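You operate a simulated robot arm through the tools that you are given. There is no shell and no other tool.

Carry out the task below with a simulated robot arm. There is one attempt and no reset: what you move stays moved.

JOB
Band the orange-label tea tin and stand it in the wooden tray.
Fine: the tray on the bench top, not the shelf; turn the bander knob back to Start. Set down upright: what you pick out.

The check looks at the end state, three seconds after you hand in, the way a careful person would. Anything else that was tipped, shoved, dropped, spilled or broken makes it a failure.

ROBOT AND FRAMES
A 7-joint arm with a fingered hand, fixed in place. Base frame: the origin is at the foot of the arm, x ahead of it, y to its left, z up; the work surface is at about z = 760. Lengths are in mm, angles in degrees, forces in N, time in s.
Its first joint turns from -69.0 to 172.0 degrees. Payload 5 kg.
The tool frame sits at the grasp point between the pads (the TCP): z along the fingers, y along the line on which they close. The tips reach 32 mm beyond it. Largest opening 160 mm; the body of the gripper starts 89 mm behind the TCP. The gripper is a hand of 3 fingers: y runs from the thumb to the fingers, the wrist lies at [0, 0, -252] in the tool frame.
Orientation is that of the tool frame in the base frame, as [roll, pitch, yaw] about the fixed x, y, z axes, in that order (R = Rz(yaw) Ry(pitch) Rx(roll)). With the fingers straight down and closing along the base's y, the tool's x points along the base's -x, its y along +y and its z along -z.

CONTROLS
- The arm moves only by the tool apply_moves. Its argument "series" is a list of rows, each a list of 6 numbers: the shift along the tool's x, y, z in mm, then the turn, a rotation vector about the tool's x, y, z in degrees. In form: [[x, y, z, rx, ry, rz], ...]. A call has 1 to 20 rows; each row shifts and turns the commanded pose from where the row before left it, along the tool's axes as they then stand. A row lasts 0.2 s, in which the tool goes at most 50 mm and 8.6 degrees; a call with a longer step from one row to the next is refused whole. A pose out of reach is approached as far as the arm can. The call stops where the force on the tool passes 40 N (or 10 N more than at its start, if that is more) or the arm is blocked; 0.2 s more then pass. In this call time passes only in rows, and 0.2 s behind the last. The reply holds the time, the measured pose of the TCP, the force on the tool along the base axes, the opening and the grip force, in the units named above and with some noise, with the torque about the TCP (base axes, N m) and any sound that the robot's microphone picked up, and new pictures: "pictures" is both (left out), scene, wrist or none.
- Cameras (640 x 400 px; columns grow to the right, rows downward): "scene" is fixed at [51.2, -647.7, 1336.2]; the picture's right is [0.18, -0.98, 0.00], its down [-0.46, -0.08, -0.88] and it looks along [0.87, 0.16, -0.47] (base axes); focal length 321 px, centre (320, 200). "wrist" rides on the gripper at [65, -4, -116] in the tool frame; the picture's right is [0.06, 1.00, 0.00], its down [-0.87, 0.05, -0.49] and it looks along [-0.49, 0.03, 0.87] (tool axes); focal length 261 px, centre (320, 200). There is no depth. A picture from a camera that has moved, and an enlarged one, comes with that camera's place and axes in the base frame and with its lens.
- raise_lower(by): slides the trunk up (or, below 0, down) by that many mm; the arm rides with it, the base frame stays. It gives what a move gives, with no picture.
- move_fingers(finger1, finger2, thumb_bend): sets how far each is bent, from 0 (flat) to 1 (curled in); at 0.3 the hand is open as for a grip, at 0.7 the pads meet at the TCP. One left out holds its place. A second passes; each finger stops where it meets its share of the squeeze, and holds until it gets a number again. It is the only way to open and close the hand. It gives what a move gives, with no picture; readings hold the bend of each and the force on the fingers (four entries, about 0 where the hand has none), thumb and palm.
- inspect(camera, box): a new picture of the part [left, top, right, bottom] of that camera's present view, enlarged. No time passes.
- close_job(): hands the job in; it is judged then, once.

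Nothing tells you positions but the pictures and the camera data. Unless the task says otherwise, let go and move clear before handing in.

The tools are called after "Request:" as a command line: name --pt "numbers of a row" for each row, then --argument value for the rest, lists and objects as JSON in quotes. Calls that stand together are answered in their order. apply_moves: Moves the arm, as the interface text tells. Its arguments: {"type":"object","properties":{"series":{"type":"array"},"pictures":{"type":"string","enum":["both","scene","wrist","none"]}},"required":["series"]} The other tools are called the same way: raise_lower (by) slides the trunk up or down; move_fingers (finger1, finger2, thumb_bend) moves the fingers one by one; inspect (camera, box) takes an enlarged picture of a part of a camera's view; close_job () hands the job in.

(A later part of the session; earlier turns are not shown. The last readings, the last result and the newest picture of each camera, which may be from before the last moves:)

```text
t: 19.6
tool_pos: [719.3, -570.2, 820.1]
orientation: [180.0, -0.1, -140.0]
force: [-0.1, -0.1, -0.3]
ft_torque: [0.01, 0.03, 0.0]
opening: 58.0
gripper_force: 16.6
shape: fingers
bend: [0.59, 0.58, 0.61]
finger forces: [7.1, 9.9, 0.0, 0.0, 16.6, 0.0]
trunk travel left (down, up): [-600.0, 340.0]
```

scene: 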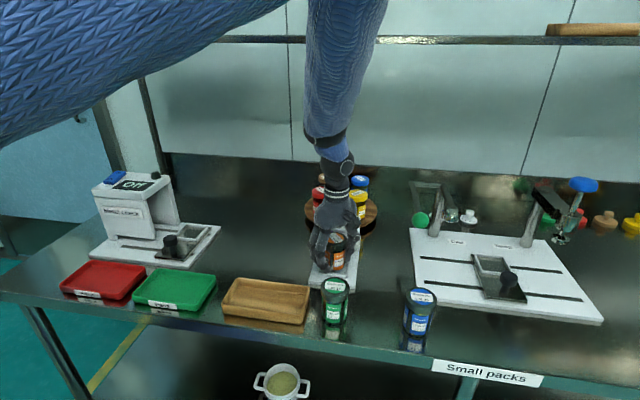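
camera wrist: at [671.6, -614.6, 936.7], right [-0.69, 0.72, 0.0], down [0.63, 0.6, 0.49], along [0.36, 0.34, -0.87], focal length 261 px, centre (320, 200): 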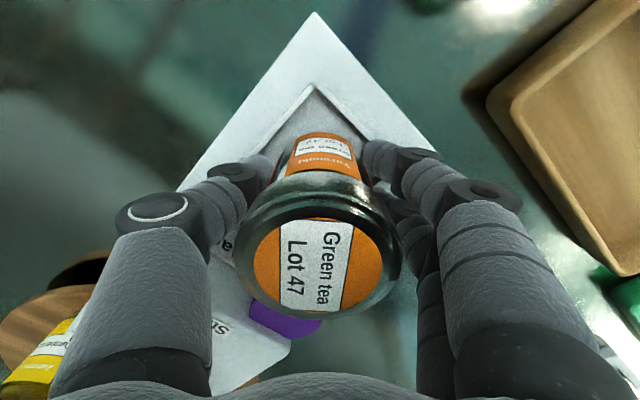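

The load vanished, so only the fingertips were touching. I'll loosen the grip gradually so the tin slides the last few millimetres down between the pads.

Request:
move_fingers --finger1 0.59 --finger2 0.59 --thumb_bend 0.61

Request:
move_fingers --finger1 0.57 --finger2 0.56 --thumb_bend 0.59

Request:
inspect --camera "scene" --box '[300, 215, 370, 290]'

Request:
inspect --camera "wrist" --box '[200, 60, 460, 340]'

```text
t: 20.6
tool_pos: [718.9, -568.7, 821.3]
orientation: [-180.0, -0.1, -139.9]
force: [0.9, 0.2, -1.7]
ft_torque: [0.01, -0.02, 0.0]
opening: 59.4
gripper_force: 6.5
shape: fingers
bend: [0.57, 0.56, 0.59]
finger forces: [2.7, 4.1, 0.0, 0.0, 6.1, 0.0]
trunk travel left (down, up): [-600.0, 340.0]
```

```text
t: 21.6
tool_pos: [718.7, -569.7, 821.1]
orientation: [179.9, -0.1, -140.0]
force: [-0.3, -0.2, -0.8]
ft_torque: [0.02, 0.01, -0.01]
opening: 61.0
gripper_force: 2.6
shape: fingers
bend: [0.56, 0.55, 0.58]
finger forces: [1.6, 1.7, 0.0, 0.0, 2.4, 0.0]
trunk travel left (down, up): [-600.0, 340.0]
```

```text
5.33 times, centred on (335, 252) of scene
camera zoom: at [51.2, -647.7, 1336.2], right [0.18, -0.98, 0.0], down [-0.46, -0.08, -0.88], along [0.87, 0.16, -0.47], focal length 1712 px, centre (240, -80)
```

zoom: 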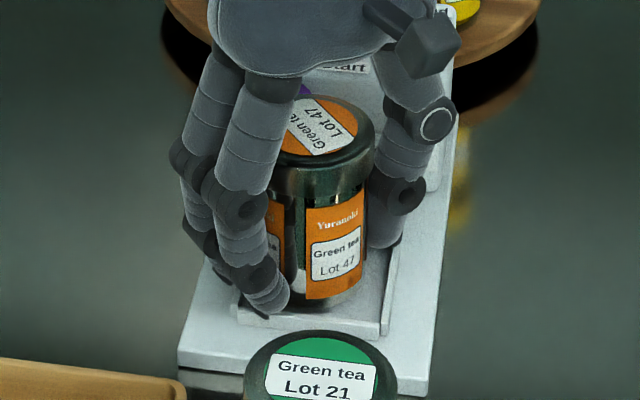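

```text
1.43 times, centred on (330, 200) of wrist
camera zoom: at [671.7, -615.2, 937.6], right [-0.69, 0.72, 0.0], down [0.63, 0.6, 0.49], along [0.36, 0.34, -0.87], focal length 372 px, centre (306, 200)
```

zoom: 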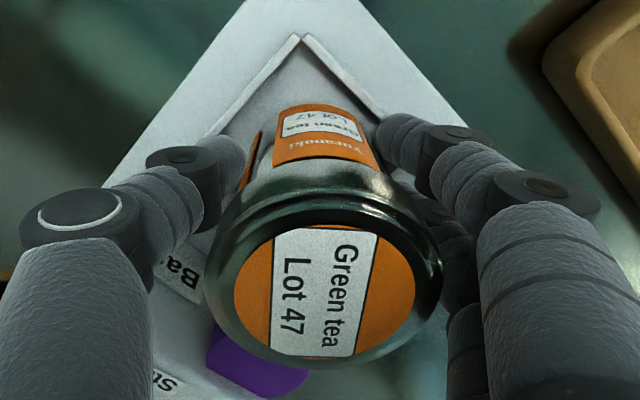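

Request:
move_fingers --finger1 0.555 --finger2 0.545 --thumb_bend 0.57

Request:
inspect --camera "scene" --box '[300, 215, 370, 290]'

```text
t: 22.6
tool_pos: [720.5, -569.3, 821.6]
orientation: [-180.0, 0.0, -140.0]
force: [1.0, -0.3, 1.5]
ft_torque: [-0.03, -0.05, -0.01]
opening: 64.7
gripper_force: 0.5
shape: fingers
bend: [0.55, 0.54, 0.56]
finger forces: [0.1, 0.1, 0.0, 0.1, 1.1, 0.1]
trunk travel left (down, up): [-600.0, 340.0]
```

```text
5.33 times, centred on (335, 252) of scene
camera zoom: at [51.2, -647.7, 1336.2], right [0.18, -0.98, 0.0], down [-0.46, -0.08, -0.88], along [0.87, 0.16, -0.47], focal length 1712 px, centre (240, -80)
```

zoom: 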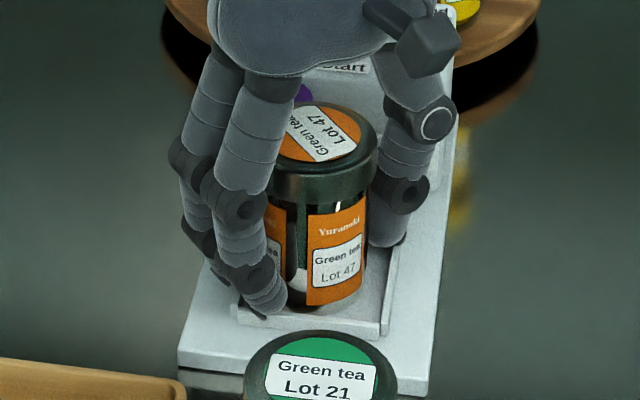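

The tin has slid down about 4 mm and looks seated and upright. I'll open the hand fully clear of it.

Request:
move_fingers --finger1 0.52 --finger2 0.52 --thumb_bend 0.52

Request:
move_fingers --finger1 0.45 --finger2 0.45 --thumb_bend 0.45

Request:
inspect --camera "scene" --box '[300, 215, 370, 290]'

Request:
inspect --camera "wrist" --box '[160, 40, 480, 340]'

```text
t: 23.6
tool_pos: [718.7, -570.1, 821.1]
orientation: [180.0, 0.0, -139.9]
force: [0.3, -0.4, 1.0]
ft_torque: [-0.03, 0.0, 0.0]
opening: 78.3
gripper_force: 0.0
shape: fingers
bend: [0.52, 0.52, 0.52]
finger forces: [0.0, 0.0, 0.0, 0.0, 0.0, 0.1]
trunk travel left (down, up): [-600.0, 340.0]
```

```text
t: 24.6
tool_pos: [719.3, -569.7, 821.4]
orientation: [180.0, 0.0, -140.1]
force: [0.0, -0.2, 0.7]
ft_torque: [0.01, -0.01, -0.02]
opening: 106.8
gripper_force: 0.0
shape: fingers
bend: [0.45, 0.45, 0.45]
finger forces: [0.0, 0.0, 0.0, 0.1, 0.0, 0.1]
trunk travel left (down, up): [-600.0, 340.0]
```

```text
5.33 times, centred on (335, 252) of scene
camera zoom: at [51.2, -647.7, 1336.2], right [0.18, -0.98, 0.0], down [-0.46, -0.08, -0.88], along [0.87, 0.16, -0.47], focal length 1712 px, centre (240, -80)
```

zoom: 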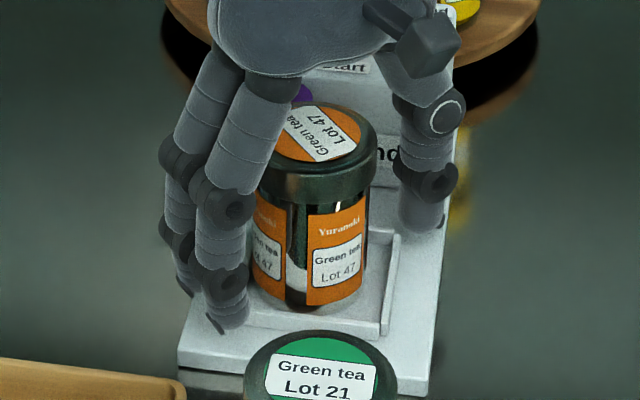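

```text
1.33 times, centred on (320, 190) of wrist
camera zoom: at [671.7, -615.1, 937.7], right [-0.69, 0.73, 0.0], down [0.63, 0.6, 0.49], along [0.36, 0.34, -0.87], focal length 348 px, centre (320, 213)
```

zoom: 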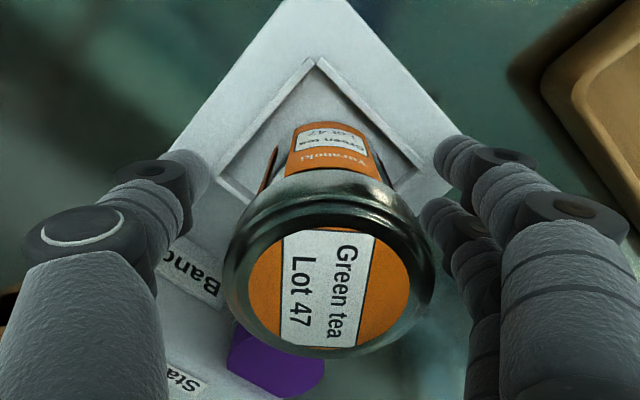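

The hand is open and the tin stands free. I'll raise straight up, clear of it, and check how it's seated.

Request:
apply_moves --pt "0 0 -15 0 0 0" --pt "0 0 -30 0 0 0" --pt "0 0 -40 0 0 0" --pt "0 0 -45 0 0 0" --pt "0 0 -45 0 0 0"

Request:
inspect --camera "scene" --box '[300, 210, 370, 290]'

Request:
inspect --camera "wrist" --box '[200, 40, 440, 240]'

```text
t: 25.8
tool_pos: [719.0, -568.5, 996.0]
orientation: [-179.9, 0.0, -139.9]
force: [0.5, -0.2, 0.0]
ft_torque: [0.0, -0.02, -0.01]
opening: 107.2
gripper_force: 0.0
shape: fingers
bend: [0.45, 0.45, 0.45]
finger forces: [0.0, 0.1, 0.0, 0.1, 0.0, 0.1]
trunk travel left (down, up): [-600.0, 340.0]
camera wrist: at [670.9, -614.1, 1112.7], right [-0.69, 0.72, 0.0], down [0.63, 0.6, 0.49], along [0.36, 0.34, -0.87], focal length 261 px, centre (320, 200)
```

scene: 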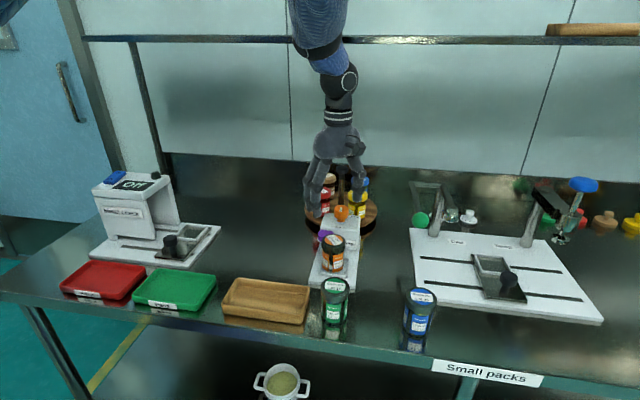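
wrist: 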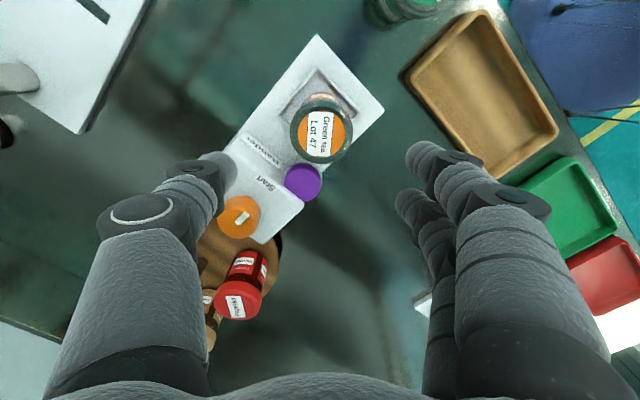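

```text
5.00 times, centred on (335, 250) of scene
camera zoom: at [51.2, -647.7, 1336.2], right [0.18, -0.98, 0.0], down [-0.46, -0.08, -0.88], along [0.87, 0.16, -0.47], focal length 1605 px, centre (245, -50)
```

zoom: 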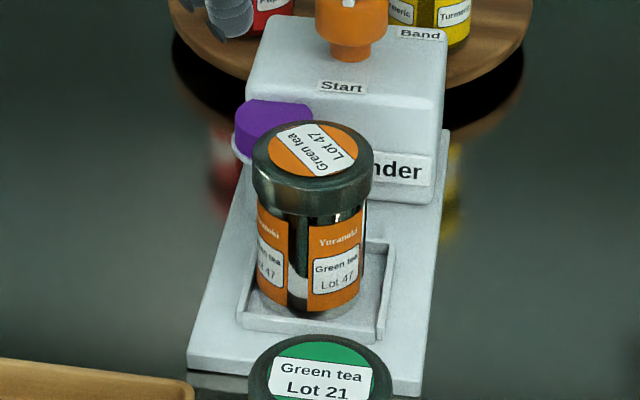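

```text
2.00 times, centred on (320, 140) of wrist
camera zoom: at [670.9, -614.1, 1112.7], right [-0.69, 0.72, 0.0], down [0.63, 0.6, 0.49], along [0.36, 0.34, -0.87], focal length 521 px, centre (320, 320)
```

zoom: 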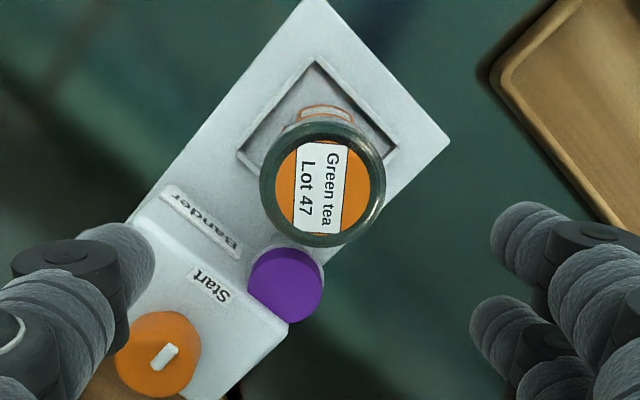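

The tin stands upright inside the recess. Next is the knob, which is near the edge of reach. I'll turn the hand back so it can sweep about 130°, then move above the knob and see whether the arm gets there.

Request:
apply_moves --pt "0 0 0 0 0 8.125" --pt "0 0 0 0 0 8.125" --pt "0 0 0 0 0 8.125" --pt "0 0 0 0 0 8.125" --pt "0 0 0 0 0 8.125" --pt "0 0 0 0 0 8.125" --pt "0 0 0 0 0 8.125" --pt "0 0 0 0 0 8.125" --pt "0 0 0 0 0 8.125" --pt "0 0 0 0 0 8.125" --pt "0 0 0 0 0 8.125" --pt "0 0 0 0 0 8.125" --pt "0 0 0 0 0 8.125" --pt "0 0 0 0 0 8.125" --pt "0 0 0 0 0 8.125" --pt "0 0 0 0 0 8.125" --pictures "wrist"

```text
t: 29.2
tool_pos: [720.1, -571.1, 997.2]
orientation: [180.0, 0.0, 90.0]
force: [0.9, 0.0, -0.3]
ft_torque: [-0.02, -0.01, -0.01]
opening: 107.0
gripper_force: 0.0
shape: fingers
bend: [0.45, 0.45, 0.45]
finger forces: [0.0, 0.0, 0.0, 0.0, 0.0, 0.0]
trunk travel left (down, up): [-600.0, 340.0]
camera wrist: at [715.6, -505.0, 1112.6], right [1.0, 0.06, 0.0], down [0.05, -0.87, 0.49], along [0.03, -0.49, -0.87], focal length 261 px, centre (320, 200)
```

wrist: 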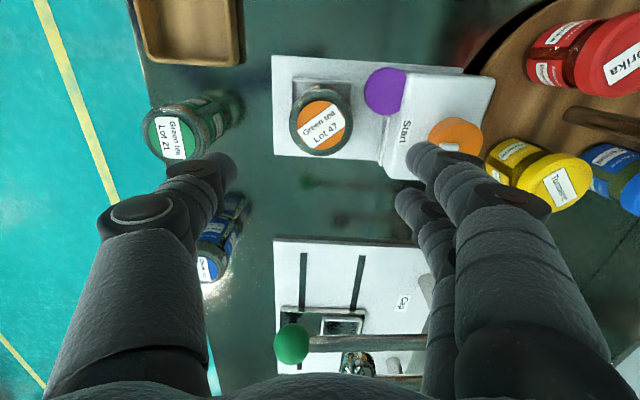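

Request:
apply_moves --pt "0 37 0 0 0 0" --pt "0 37 2 0 0 0" --pt "0 37 2 0 0 0"

```text
t: 30.0
tool_pos: [831.1, -569.9, 991.7]
orientation: [-180.0, 0.0, 89.9]
force: [0.3, 0.0, -0.7]
ft_torque: [0.01, 0.03, 0.02]
opening: 107.1
gripper_force: 0.0
shape: fingers
bend: [0.45, 0.45, 0.45]
finger forces: [0.1, 0.0, 0.0, 0.0, 0.0, 0.0]
trunk travel left (down, up): [-600.0, 340.0]
camera wrist: at [826.2, -504.2, 1107.7], right [1.0, 0.06, 0.0], down [0.06, -0.87, 0.49], along [0.03, -0.49, -0.87], focal length 261 px, centre (320, 200)
```

scene: 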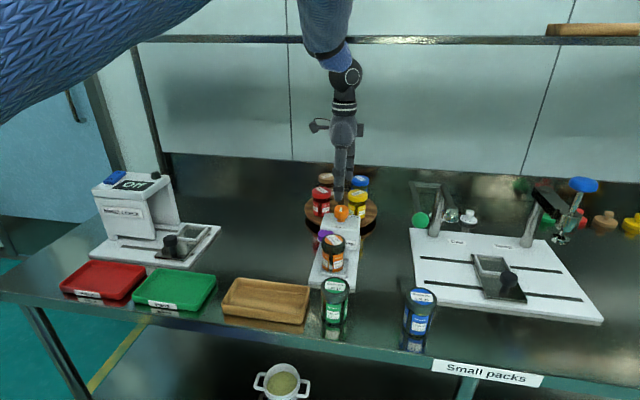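
wrist: 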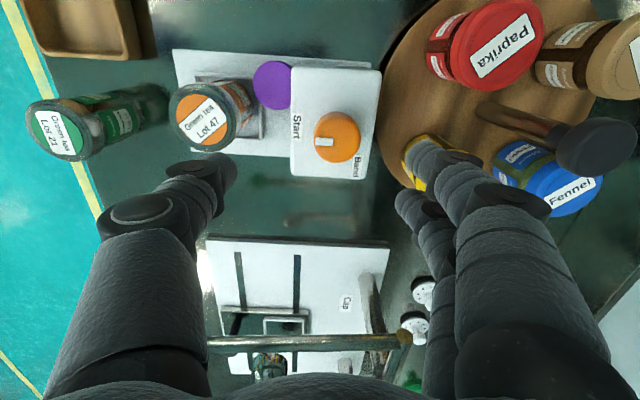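

The arm reaches above the knob. I'll zoom in to measure the knob's centre, the box edges and where the Band mark is.

Request:
inspect --camera "wrist" --box '[270, 50, 400, 200]'

Request:
inspect --camera "wrist" --box '[380, 80, 540, 260]'

Request:
inspect --camera "scene" --box '[300, 120, 390, 240]'

```text
2.67 times, centred on (335, 125) of wrist
camera zoom: at [826.2, -504.2, 1107.7], right [1.0, 0.06, 0.0], down [0.06, -0.87, 0.49], along [0.03, -0.49, -0.87], focal length 695 px, centre (280, 400)
```

zoom: 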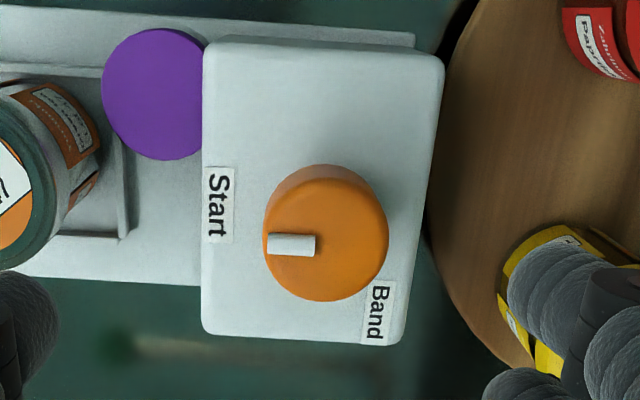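

```text
2.22 times, centred on (460, 170) of wrist
camera zoom: at [826.2, -504.2, 1107.7], right [1.0, 0.06, 0.0], down [0.06, -0.87, 0.49], along [0.03, -0.49, -0.87], focal length 579 px, centre (9, 267)
```

zoom: 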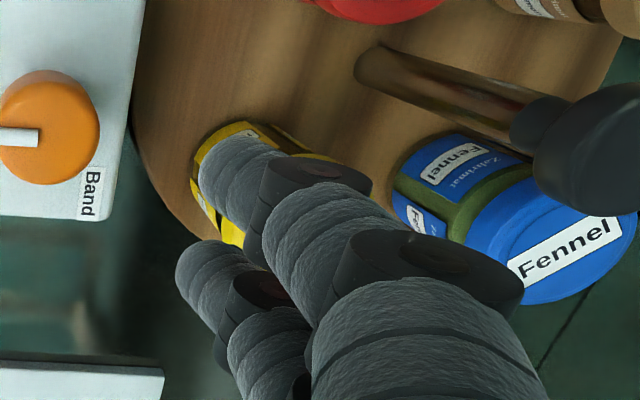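

```text
3.33 times, centred on (345, 180) of scene
camera zoom: at [51.2, -647.7, 1336.2], right [0.18, -0.98, 0.0], down [-0.46, -0.08, -0.88], along [0.87, 0.16, -0.47], focal length 1070 px, centre (237, 267)
```

zoom: 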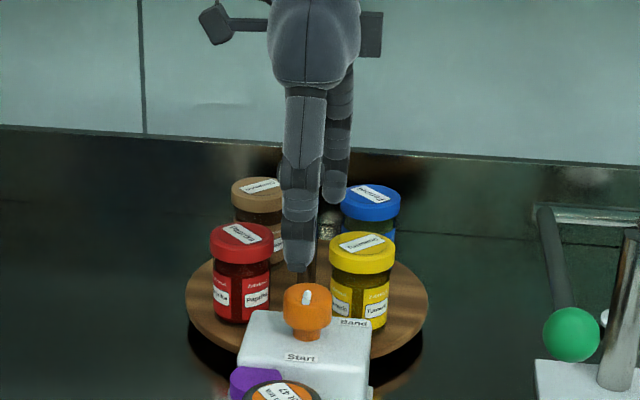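

The closer view corrects the knob centre to about (845.5, -568), top at about z 877 and box top at about z 844. Start to Band is about +120° counter-clockwise seen from above. I'll centre over the knob and narrow the fingers so they clear the jars behind.

Request:
apply_moves --pt "2 14.5 0 0 0 0" --pt "0 0 20 0 0 -6" --pt "0 0 10 0 0 0" --pictures "none"

Request:
move_fingers --finger1 0.55 --finger2 0.55 --thumb_bend 0.55

Request:
inspect --camera "wrist" --box '[200, 40, 480, 260]'

Request:
inspect --camera "scene" --box '[300, 130, 390, 240]'

```text
t: 30.8
tool_pos: [845.0, -566.8, 962.7]
orientation: [-179.9, 0.0, 96.1]
force: [-0.2, -0.1, -1.1]
ft_torque: [-0.01, -0.01, 0.0]
opening: 107.3
gripper_force: 0.3
shape: fingers
bend: [0.45, 0.45, 0.45]
finger forces: [0.1, 0.0, 0.1, 0.1, 0.0, 0.1]
trunk travel left (down, up): [-600.0, 340.0]
```

```text
t: 31.8
tool_pos: [843.9, -566.8, 962.8]
orientation: [180.0, 0.0, 96.0]
force: [-0.4, 0.0, -1.0]
ft_torque: [-0.02, -0.01, 0.0]
opening: 67.9
gripper_force: 0.2
shape: fingers
bend: [0.55, 0.55, 0.55]
finger forces: [0.1, 0.1, 0.0, 0.1, 0.1, 0.0]
trunk travel left (down, up): [-600.0, 340.0]
```

```text
1.82 times, centred on (340, 150) of wrist
camera zoom: at [832.9, -503.0, 1079.4], right [0.99, 0.17, 0.0], down [0.15, -0.86, 0.49], along [0.08, -0.48, -0.87], focal length 474 px, centre (284, 291)
```

zoom: 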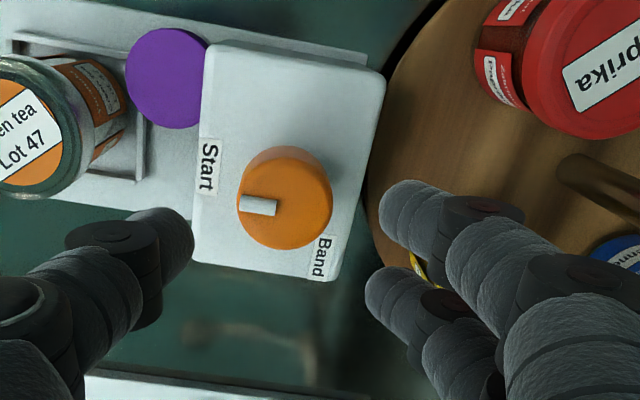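

```text
3.64 times, centred on (345, 185) of scene
camera zoom: at [51.2, -647.7, 1336.2], right [0.18, -0.98, 0.0], down [-0.46, -0.08, -0.88], along [0.87, 0.16, -0.47], focal length 1167 px, centre (229, 254)
```

zoom: 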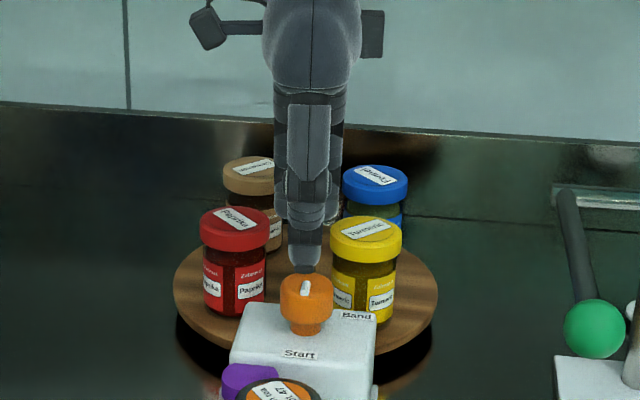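

Request:
inspect --camera "wrist" --box '[280, 100, 380, 180]'

Request:
inspect --camera "scene" --box '[320, 190, 380, 230]'

```text
5.00 times, centred on (330, 140) of wrist
camera zoom: at [832.9, -503.0, 1079.4], right [0.99, 0.17, 0.0], down [0.15, -0.86, 0.49], along [0.08, -0.48, -0.87], focal length 1303 px, centre (270, 500)
```

zoom: 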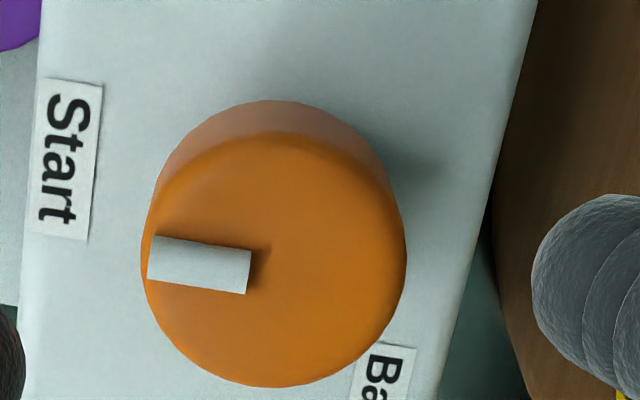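

```text
10.00 times, centred on (350, 210) of scene
camera zoom: at [51.2, -647.7, 1336.2], right [0.18, -0.98, 0.0], down [-0.46, -0.08, -0.88], along [0.87, 0.16, -0.47], focal length 3210 px, centre (20, 100)
```

zoom: 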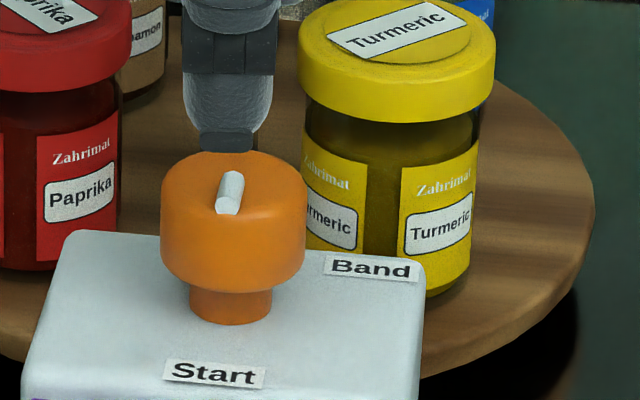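

The knob pointer reads about 182° and the knob is about 3 mm toward -y of the hand axis. I'll correct that and descend to just above gripping height, then verify.

Request:
apply_moves --pt "-3 0.6 15 0 0 0" --pt "0 0 25 0 0 0" --pt "0 0 15 0 0 0" --pt "0 0 8 0 0 0" --pt "0 0 3 0 0 0"

Request:
inspect --camera "wrist" --box '[220, 100, 440, 260]'

Request:
inspect --camera "scene" --box '[310, 160, 380, 230]'

```text
t: 33.0
tool_pos: [845.6, -569.9, 896.5]
orientation: [-180.0, 0.1, 96.0]
force: [0.4, 0.9, -0.5]
ft_torque: [0.02, -0.01, 0.0]
opening: 67.6
gripper_force: 0.1
shape: fingers
bend: [0.55, 0.55, 0.55]
finger forces: [0.0, 0.0, 0.0, 0.0, 0.0, 0.1]
trunk travel left (down, up): [-600.0, 340.0]
camera wrist: at [834.2, -506.6, 1013.2], right [0.99, 0.17, 0.0], down [0.15, -0.86, 0.49], along [0.08, -0.48, -0.87], focal length 261 px, centre (320, 200)
```

scene: 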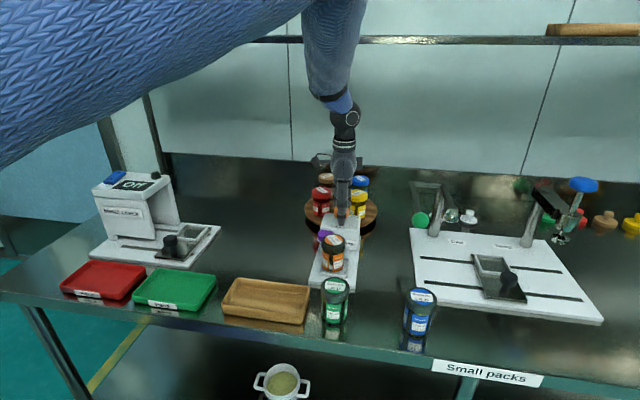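
wrist: 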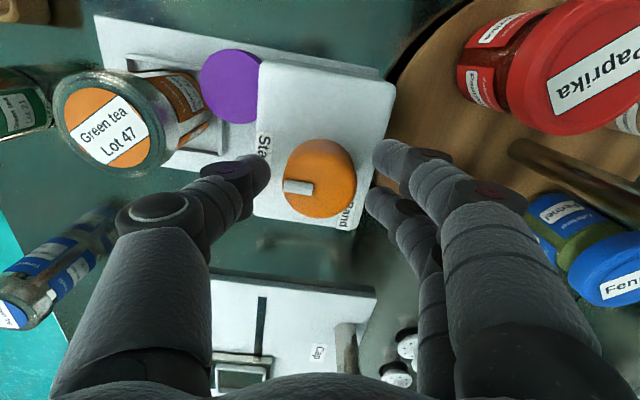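

```text
2.50 times, centred on (330, 180) of wrist
camera zoom: at [834.2, -506.6, 1013.2], right [0.99, 0.17, 0.0], down [0.15, -0.86, 0.49], along [0.08, -0.48, -0.87], focal length 652 px, centre (295, 250)
```

zoom: 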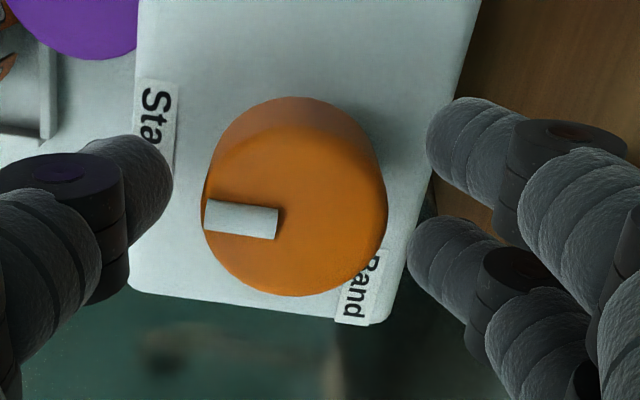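

```text
5.71 times, centred on (345, 195) of scene
camera zoom: at [51.2, -647.7, 1336.2], right [0.18, -0.98, 0.0], down [-0.46, -0.08, -0.88], along [0.87, 0.16, -0.47], focal length 1834 px, centre (177, 229)
```

zoom: 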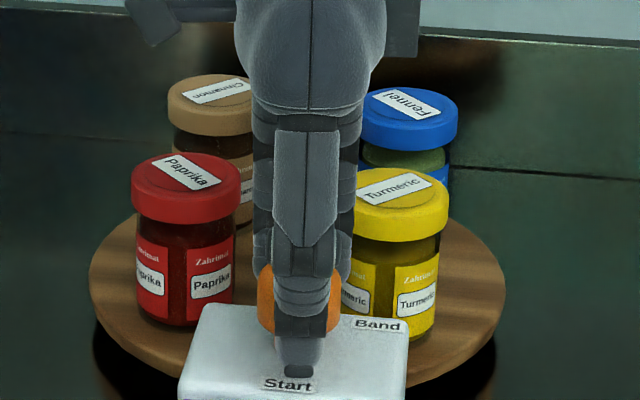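

The hand is centred on the knob to within about 1 mm. I'll go down the last 9 mm so the pads surround the cap, watching for contact.

Request:
apply_moves --pt "-0.7 0 4 0 0 0" --pt "0 0 3 0 0 0" --pt "0 0 2 0 0 0" --pictures "none"

Request:
inspect --camera "scene" --box '[310, 180, 380, 240]'

Request:
inspect --camera "wrist" --box '[220, 100, 440, 260]'

```text
t: 33.8
tool_pos: [845.2, -570.9, 888.3]
orientation: [-180.0, -0.1, 96.0]
force: [0.4, 0.5, -0.4]
ft_torque: [0.02, -0.01, -0.06]
opening: 67.8
gripper_force: 0.1
shape: fingers
bend: [0.55, 0.55, 0.55]
finger forces: [0.0, 0.1, 0.0, 0.0, 0.0, 0.1]
trunk travel left (down, up): [-600.0, 340.0]
```

```text
6.67 times, centred on (345, 210) of scene
camera zoom: at [51.2, -647.7, 1336.2], right [0.18, -0.98, 0.0], down [-0.46, -0.08, -0.88], along [0.87, 0.16, -0.47], focal length 2140 px, centre (153, 133)
```

zoom: 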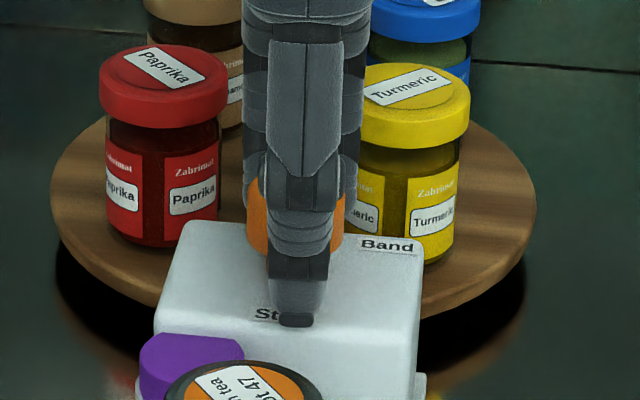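

```text
2.50 times, centred on (330, 180) of wrist
camera zoom: at [834.1, -507.4, 1003.7], right [0.99, 0.17, 0.0], down [0.15, -0.86, 0.49], along [0.08, -0.48, -0.87], focal length 652 px, centre (295, 250)
```

zoom: 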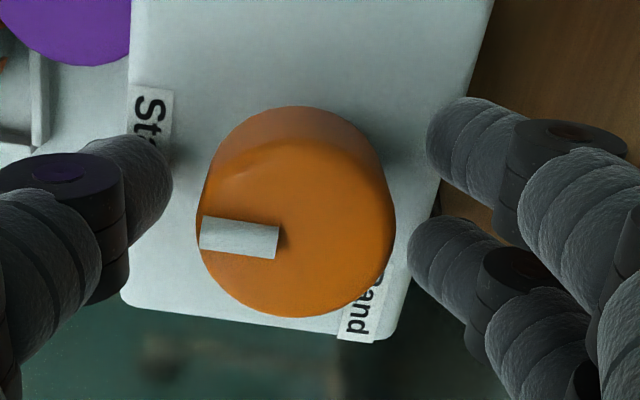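

The pads surround the cap with no contact on the box. I'll nudge under 1 mm to centre it and close gradually onto the knob.

Request:
apply_moves --pt "-0.8 0 0 0 0 0" --pictures "none"

Request:
move_fingers --finger1 0.59 --finger2 0.59 --thumb_bend 0.59

Request:
move_fingers --finger1 0.61 --finger2 0.61 --thumb_bend 0.61

Request:
inspect --camera "wrist" --box '[220, 100, 440, 260]'

```text
t: 34.2
tool_pos: [845.6, -572.6, 886.6]
orientation: [-180.0, 0.1, 96.0]
force: [-0.6, 0.5, 0.5]
ft_torque: [0.01, 0.01, 0.03]
opening: 67.6
gripper_force: 0.1
shape: fingers
bend: [0.55, 0.55, 0.55]
finger forces: [0.0, 0.0, 0.1, 0.1, 0.0, 0.0]
trunk travel left (down, up): [-600.0, 340.0]
```

```text
t: 35.2
tool_pos: [845.6, -572.0, 887.6]
orientation: [180.0, 0.0, 96.1]
force: [-0.1, 0.3, 0.9]
ft_torque: [-0.02, 0.01, -0.02]
opening: 51.9
gripper_force: 0.1
shape: fingers
bend: [0.59, 0.59, 0.59]
finger forces: [0.1, 0.0, 0.0, 0.0, 0.1, 0.1]
trunk travel left (down, up): [-600.0, 340.0]
```

```text
t: 36.2
tool_pos: [845.2, -573.2, 887.2]
orientation: [-180.0, -0.1, 96.0]
force: [-1.2, 0.3, 0.3]
ft_torque: [0.0, 0.02, -0.02]
opening: 45.9
gripper_force: 0.8
shape: fingers
bend: [0.61, 0.61, 0.6]
finger forces: [0.1, 0.0, 0.0, 0.0, 1.3, 0.0]
trunk travel left (down, up): [-600.0, 340.0]
```

```text
2.50 times, centred on (330, 180) of wrist
camera zoom: at [834.1, -508.3, 1003.4], right [0.99, 0.17, 0.0], down [0.15, -0.86, 0.49], along [0.08, -0.48, -0.87], focal length 652 px, centre (295, 250)
```

zoom: 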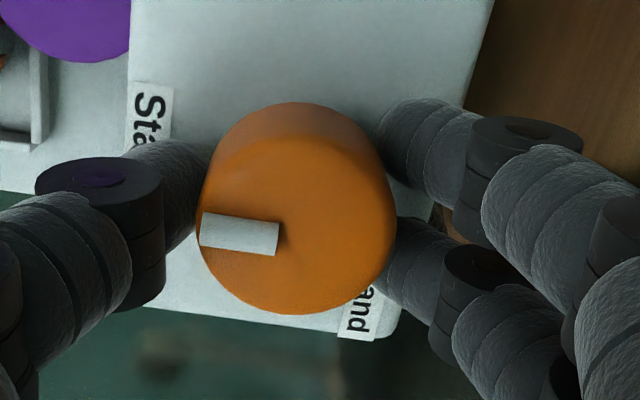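

The thumb touches the knob and the fingers are about to. I'll close further for a firm hold.

Request:
move_fingers --finger1 0.66 --finger2 0.66 --thumb_bend 0.64

```text
t: 37.2
tool_pos: [845.6, -572.4, 887.4]
orientation: [-180.0, 0.0, 96.0]
force: [0.6, 0.7, -2.6]
ft_torque: [-0.02, 0.0, 0.0]
opening: 43.3
gripper_force: 6.2
shape: fingers
bend: [0.62, 0.63, 0.62]
finger forces: [4.2, 2.5, 0.0, 0.0, 6.0, 0.0]
trunk travel left (down, up): [-600.0, 340.0]
```

Request:
move_fingers --finger1 0.7 --finger2 0.7 --thumb_bend 0.68

Request:
inspect --camera "wrist" --box '[220, 100, 440, 260]'

```text
t: 38.2
tool_pos: [846.1, -573.5, 886.0]
orientation: [-180.0, 0.0, 96.0]
force: [0.7, 0.5, -5.0]
ft_torque: [0.0, 0.03, 0.02]
opening: 41.9
gripper_force: 13.4
shape: fingers
bend: [0.63, 0.64, 0.64]
finger forces: [8.0, 5.8, 0.1, 0.0, 13.1, 0.1]
trunk travel left (down, up): [-600.0, 340.0]
```

```text
2.50 times, centred on (330, 180) of wrist
camera zoom: at [834.5, -508.4, 1002.8], right [0.99, 0.17, 0.0], down [0.15, -0.86, 0.49], along [0.08, -0.48, -0.87], focal length 652 px, centre (295, 250)
```

zoom: 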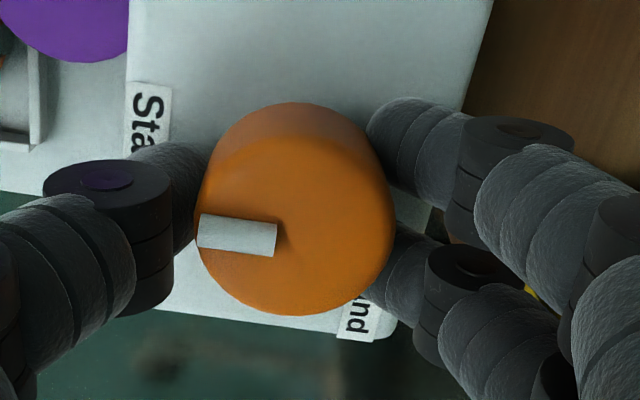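

The knob is held at about 13 N. I'll turn counter-clockwise about 30° first and check that it follows without large forces.

Request:
apply_moves --pt "0 0 0 0 0 -4" --pt "0 0 0 0 0 -6" --pt "0 0 0 0 0 -6" --pt "0 0 0 0 0 -6" --pt "0 0 0 0 0 -8" --pictures "none"

Request:
inspect --camera "wrist" --box '[220, 100, 440, 260]'

```text
t: 39.4
tool_pos: [847.6, -571.5, 886.4]
orientation: [-179.9, -0.1, 126.2]
force: [3.6, 2.6, -8.0]
ft_torque: [0.04, -0.06, -0.02]
opening: 42.0
gripper_force: 13.6
shape: fingers
bend: [0.63, 0.64, 0.64]
finger forces: [9.3, 7.6, 0.1, 0.0, 11.6, 0.1]
trunk travel left (down, up): [-600.0, 340.0]
```

```text
2.50 times, centred on (330, 180) of wrist
camera zoom: at [804.9, -522.0, 1003.1], right [0.77, 0.64, 0.0], down [0.56, -0.67, 0.49], along [0.31, -0.38, -0.87], focal length 652 px, centre (295, 250)
```

zoom: 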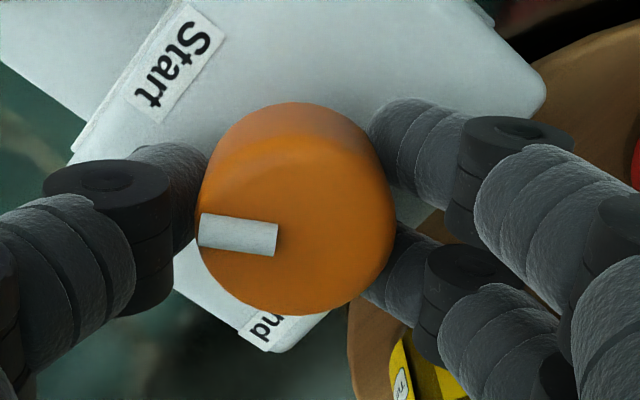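

The knob turns with the hand and the forces are small. I'll continue toward Band.

Request:
apply_moves --pt "0 0 0 0 0 -8" --pt "0 0 0 0 0 -8" --pt "0 0 0 0 0 -8" --pt "0 0 0 0 0 -8" --pt "0 0 0 0 0 -8" --pt "0 0 0 0 0 -8" --pictures "none"

Request:
inspect --camera "wrist" --box '[180, 80, 460, 280]'

Request:
inspect --camera "scene" --box '[300, 180, 380, 280]'

```text
t: 40.8
tool_pos: [848.0, -572.1, 886.6]
orientation: [-180.0, 0.0, 174.2]
force: [8.2, 10.1, -6.6]
ft_torque: [0.24, -0.21, -0.02]
opening: 42.1
gripper_force: 14.5
shape: fingers
bend: [0.63, 0.64, 0.64]
finger forces: [9.5, 9.7, 0.0, 0.0, 9.8, 0.1]
trunk travel left (down, up): [-600.0, 340.0]
```

```text
2.00 times, centred on (320, 180) of wrist
camera zoom: at [781.8, -569.4, 1002.9], right [0.04, 1.0, 0.0], down [0.87, -0.03, 0.49], along [0.49, -0.02, -0.87], focal length 521 px, centre (320, 240)
```

zoom: 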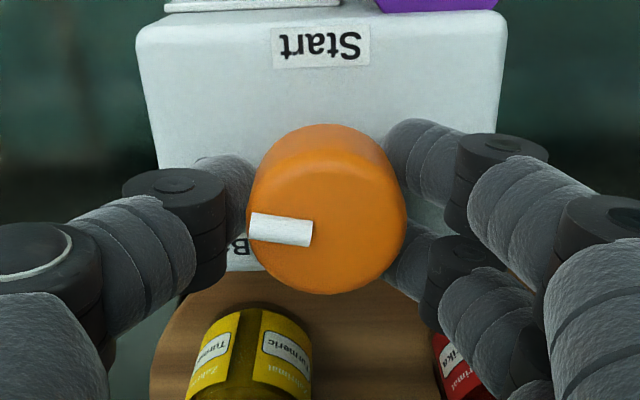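

```text
4.00 times, centred on (340, 230) of scene
camera zoom: at [51.2, -647.7, 1336.2], right [0.18, -0.98, 0.0], down [-0.46, -0.08, -0.88], along [0.87, 0.16, -0.47], focal length 1284 px, centre (240, 80)
```

zoom: 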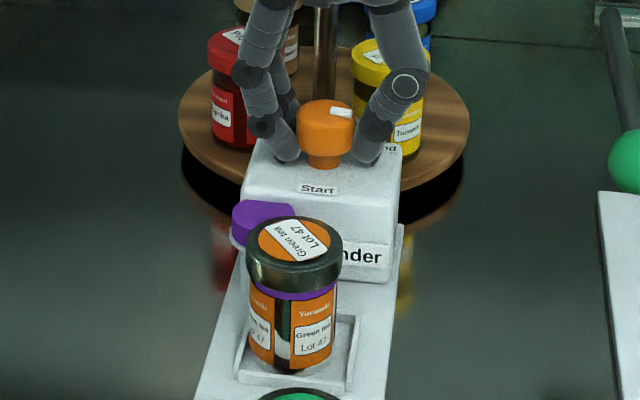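

A purple band has appeared below the tin's lid. To be sure the cycle completes, I'll ease the small side load and continue toward the Band mark, checking for a stop.

Request:
apply_moves --pt "-0.8 1.6 0 0 0 -6" --pt "0 0 0 0 0 -8" --pt "0 0 0 0 0 -8" --pictures "none"

Request:
inspect --camera "wrist" --box '[180, 80, 460, 280]'

Request:
inspect --camera "scene" --box '[300, 180, 380, 280]'

```text
t: 41.6
tool_pos: [848.3, -569.4, 886.6]
orientation: [179.9, -0.2, -163.8]
force: [4.5, 7.4, -8.2]
ft_torque: [0.2, -0.09, -0.03]
opening: 42.2
gripper_force: 15.1
shape: fingers
bend: [0.63, 0.64, 0.64]
finger forces: [8.9, 9.0, 0.1, 0.1, 11.3, 0.0]
trunk travel left (down, up): [-600.0, 340.0]
```

```text
2.00 times, centred on (320, 180) of wrist
camera zoom: at [786.2, -592.9, 1003.1], right [-0.34, 0.94, 0.0], down [0.82, 0.29, 0.49], along [0.46, 0.17, -0.87], focal length 521 px, centre (320, 240)
```

zoom: 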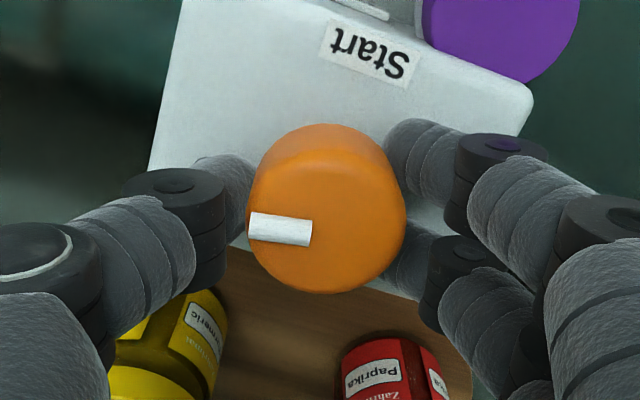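

```text
4.00 times, centred on (340, 230) of scene
camera zoom: at [51.2, -647.7, 1336.2], right [0.18, -0.98, 0.0], down [-0.46, -0.08, -0.88], along [0.87, 0.16, -0.47], focal length 1284 px, centre (240, 80)
```

zoom: 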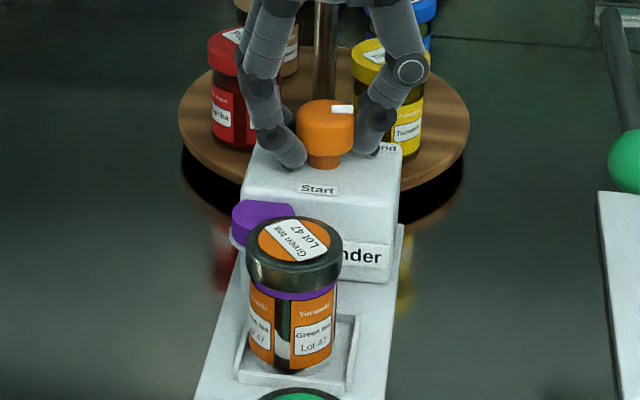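

Request:
apply_moves --pt "-0.8 1.0 0 0 0 -6" --pt "0 0 0 0 0 -6" --pt "0 0 0 0 0 -6" --pictures "none"

Request:
inspect --camera "wrist" --box '[180, 80, 460, 280]'

Request:
inspect --camera "scene" --box '[300, 180, 380, 280]'

```text
t: 42.4
tool_pos: [846.8, -570.1, 887.4]
orientation: [179.9, 0.1, -145.9]
force: [0.0, 6.7, -9.7]
ft_torque: [0.19, -0.02, -0.02]
opening: 42.2
gripper_force: 14.4
shape: fingers
bend: [0.63, 0.64, 0.64]
finger forces: [9.7, 8.7, 0.0, 0.0, 11.1, 0.0]
trunk travel left (down, up): [-600.0, 340.0]
```

```text
2.00 times, centred on (320, 180) of wrist
camera zoom: at [796.1, -609.9, 1003.1], right [-0.61, 0.79, 0.0], down [0.69, 0.53, 0.49], along [0.39, 0.3, -0.87], focal length 521 px, centre (320, 240)
```

zoom: 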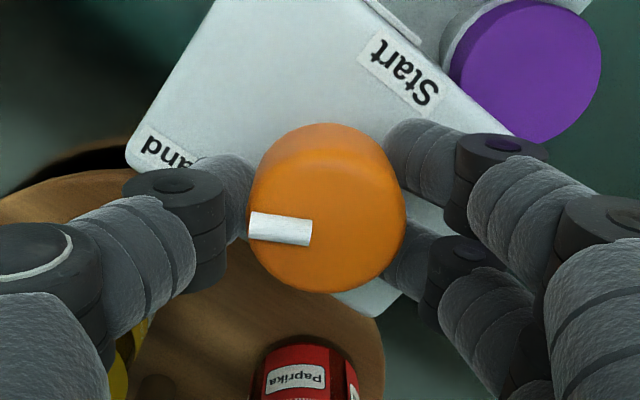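

```text
4.00 times, centred on (340, 230) of scene
camera zoom: at [51.2, -647.7, 1336.2], right [0.18, -0.98, 0.0], down [-0.46, -0.08, -0.88], along [0.87, 0.16, -0.47], focal length 1284 px, centre (240, 80)
```

zoom: 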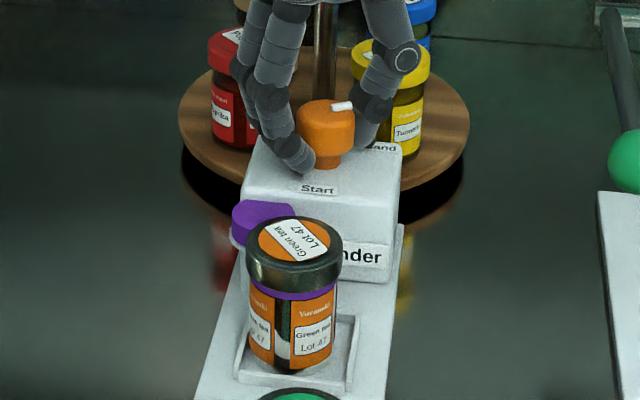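

The pointer is now at Band (about 300°). I'll check the band on the tin before turning back.

Request:
inspect --camera "scene" --box '[310, 225, 360, 280]'

Request:
apply_moves --pt "0 0.8 0 0 0 -2" --pt "0 0 0 0 0 0" --pt "0 0 0 0 0 0" --pt "0 0 0 0 0 0" --pt "0 0 0 0 0 0" --pt "0 0 0 0 0 0" --pictures "none"

Request:
inspect --camera "scene" --box '[310, 225, 360, 280]'

```text
7.27 times, centred on (335, 252) of scene
camera zoom: at [51.2, -647.7, 1336.2], right [0.18, -0.98, 0.0], down [-0.46, -0.08, -0.88], along [0.87, 0.16, -0.47], focal length 2335 px, centre (211, -182)
```

zoom: 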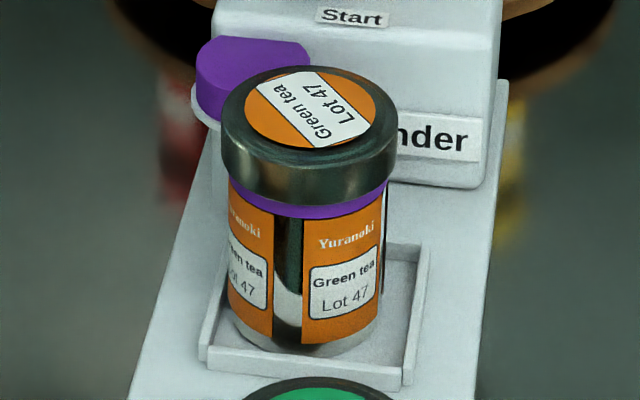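

```text
t: 43.8
tool_pos: [847.8, -569.9, 886.6]
orientation: [179.9, -0.1, -144.0]
force: [-1.1, 5.2, -8.8]
ft_torque: [0.1, 0.01, -0.1]
opening: 42.2
gripper_force: 14.9
shape: fingers
bend: [0.63, 0.64, 0.64]
finger forces: [9.2, 7.6, 0.0, 0.1, 12.0, 0.0]
trunk travel left (down, up): [-600.0, 340.0]
```

```text
7.27 times, centred on (335, 252) of scene
camera zoom: at [51.2, -647.7, 1336.2], right [0.18, -0.98, 0.0], down [-0.46, -0.08, -0.88], along [0.87, 0.16, -0.47], focal length 2335 px, centre (211, -182)
```

zoom: 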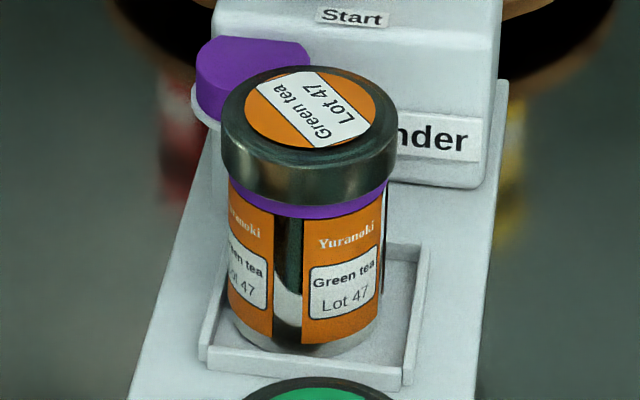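

The purple band is fully on under the lid, and a slight torque suggests the knob is at its Band stop. I'll turn it back the same 120° to Start.

Request:
apply_moves --pt "-0.6 0.8 0 0 0 8" --pt "0 0 0 0 0 8" --pt "0 0 0 0 0 8" --pt "0 0 0 0 0 8" --pt "0 0 0 0 0 8" --pt "0 0 0 0 0 8" --pt "0 0 0 0 0 8" --pt "0 0 0 0 0 8" --pt "0 0 0 0 0 8" --pt "0 0 0 0 0 8" --pictures "none"

Request:
inspect --camera "wrist" --box '[180, 80, 460, 280]'

```text
t: 46.0
tool_pos: [848.0, -568.8, 885.3]
orientation: [-180.0, 0.1, 135.8]
force: [8.2, -15.7, -3.6]
ft_torque: [-0.43, -0.12, 0.02]
opening: 42.0
gripper_force: 15.1
shape: fingers
bend: [0.63, 0.65, 0.64]
finger forces: [5.9, 8.3, 0.0, 0.0, 15.8, 0.1]
trunk travel left (down, up): [-600.0, 340.0]
```

```text
2.00 times, centred on (320, 180) of wrist
camera zoom: at [798.1, -527.4, 1002.6], right [0.65, 0.76, 0.0], down [0.66, -0.57, 0.49], along [0.37, -0.32, -0.87], focal length 521 px, centre (320, 240)
```

zoom: 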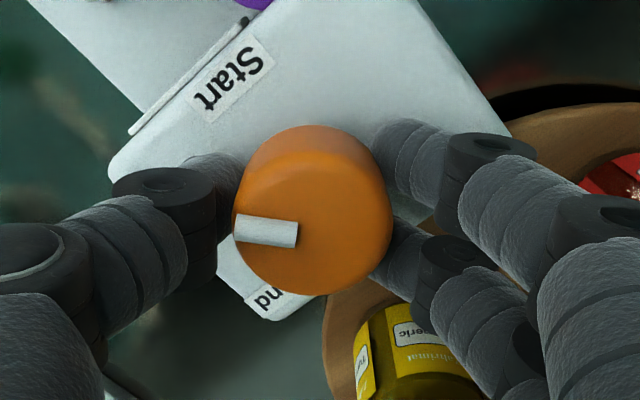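

The knob is following but there's a side load of about 16 N. I'll shift a couple of millimetres to relieve it and turn the remaining 40°.

Request:
apply_moves --pt "-2.4 -1.1 0 0 0 4" --pt "0 0 0 0 0 8" --pt "0 0 0 0 0 8" --pictures "none"

```text
t: 46.8
tool_pos: [848.7, -570.7, 886.5]
orientation: [-180.0, -0.1, 116.0]
force: [-1.3, -6.9, -5.7]
ft_torque: [-0.25, 0.12, 0.02]
opening: 42.2
gripper_force: 14.7
shape: fingers
bend: [0.63, 0.65, 0.64]
finger forces: [7.4, 6.6, 0.0, 0.0, 15.5, 0.0]
trunk travel left (down, up): [-600.0, 340.0]
```

Request:
apply_moves --pt "-0.9 -0.4 0 0 0 6" --pt "0 0 0 0 0 7" --pt "0 0 0 0 0 7" --pictures "none"

Request:
inspect --camera "wrist" --box '[220, 100, 440, 260]'

```text
t: 47.6
tool_pos: [847.4, -571.4, 887.1]
orientation: [180.0, 0.0, 96.0]
force: [-5.9, -8.3, -3.5]
ft_torque: [-0.18, 0.24, 0.03]
opening: 42.0
gripper_force: 13.9
shape: fingers
bend: [0.64, 0.65, 0.64]
finger forces: [6.4, 6.5, 0.0, 0.1, 15.9, 0.0]
trunk travel left (down, up): [-600.0, 340.0]
```

```text
2.50 times, centred on (330, 180) of wrist
camera zoom: at [836.7, -507.7, 1002.6], right [0.99, 0.16, 0.0], down [0.14, -0.86, 0.49], along [0.08, -0.48, -0.87], focal length 652 px, centre (295, 250)
```

zoom: 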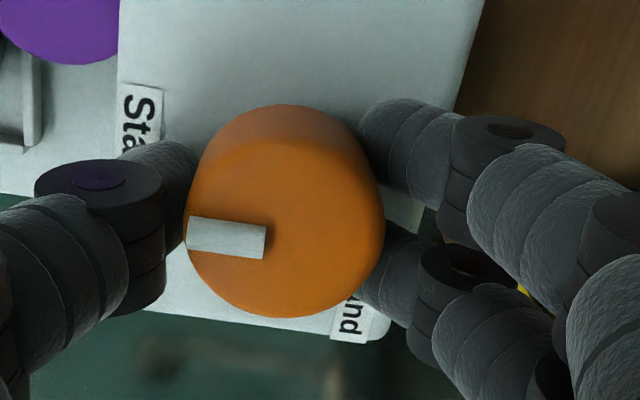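

The pointer is back at the Start angle. I'll relieve the side load, give a slight extra nudge against the Start stop, then release slowly.

Request:
apply_moves --pt "-1.3 -1.6 0 0 0 1.5" --pt "0 0 0 0 0 0" --pictures "none"

Request:
move_fingers --finger1 0.62 --finger2 0.62 --thumb_bend 0.61

Request:
move_fingers --finger1 0.56 --finger2 0.56 --thumb_bend 0.56

Request:
inspect --camera "wrist" --box '[220, 100, 440, 260]'

```text
t: 48.2
tool_pos: [846.8, -571.2, 885.4]
orientation: [180.0, -0.1, 94.6]
force: [-0.9, -0.1, -5.9]
ft_torque: [-0.08, 0.13, 0.14]
opening: 42.1
gripper_force: 15.3
shape: fingers
bend: [0.63, 0.65, 0.64]
finger forces: [9.0, 6.4, 0.0, 0.0, 13.7, 0.0]
trunk travel left (down, up): [-600.0, 340.0]
```

```text
t: 49.2
tool_pos: [846.2, -570.8, 887.1]
orientation: [-180.0, 0.0, 94.5]
force: [-1.4, 0.2, 1.0]
ft_torque: [0.04, 0.05, 0.0]
opening: 45.3
gripper_force: 1.5
shape: fingers
bend: [0.62, 0.62, 0.6]
finger forces: [0.6, 0.0, 0.0, 0.0, 2.1, 0.0]
trunk travel left (down, up): [-600.0, 340.0]
```

```text
t: 50.2
tool_pos: [847.2, -572.2, 886.8]
orientation: [-180.0, 0.0, 94.5]
force: [-0.3, -0.5, 0.0]
ft_torque: [0.0, 0.0, 0.04]
opening: 62.3
gripper_force: 0.0
shape: fingers
bend: [0.56, 0.56, 0.56]
finger forces: [0.1, 0.0, 0.0, 0.0, 0.2, 0.0]
trunk travel left (down, up): [-600.0, 340.0]
```

```text
2.50 times, centred on (330, 180) of wrist
camera zoom: at [837.2, -508.4, 1003.1], right [0.99, 0.14, 0.0], down [0.12, -0.86, 0.49], along [0.07, -0.49, -0.87], focal length 652 px, centre (295, 250)
```

zoom: 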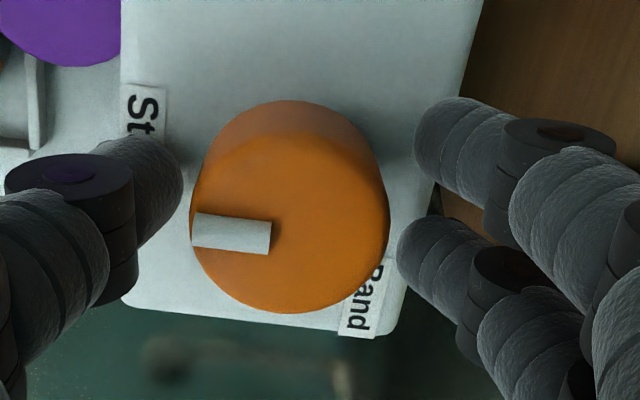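

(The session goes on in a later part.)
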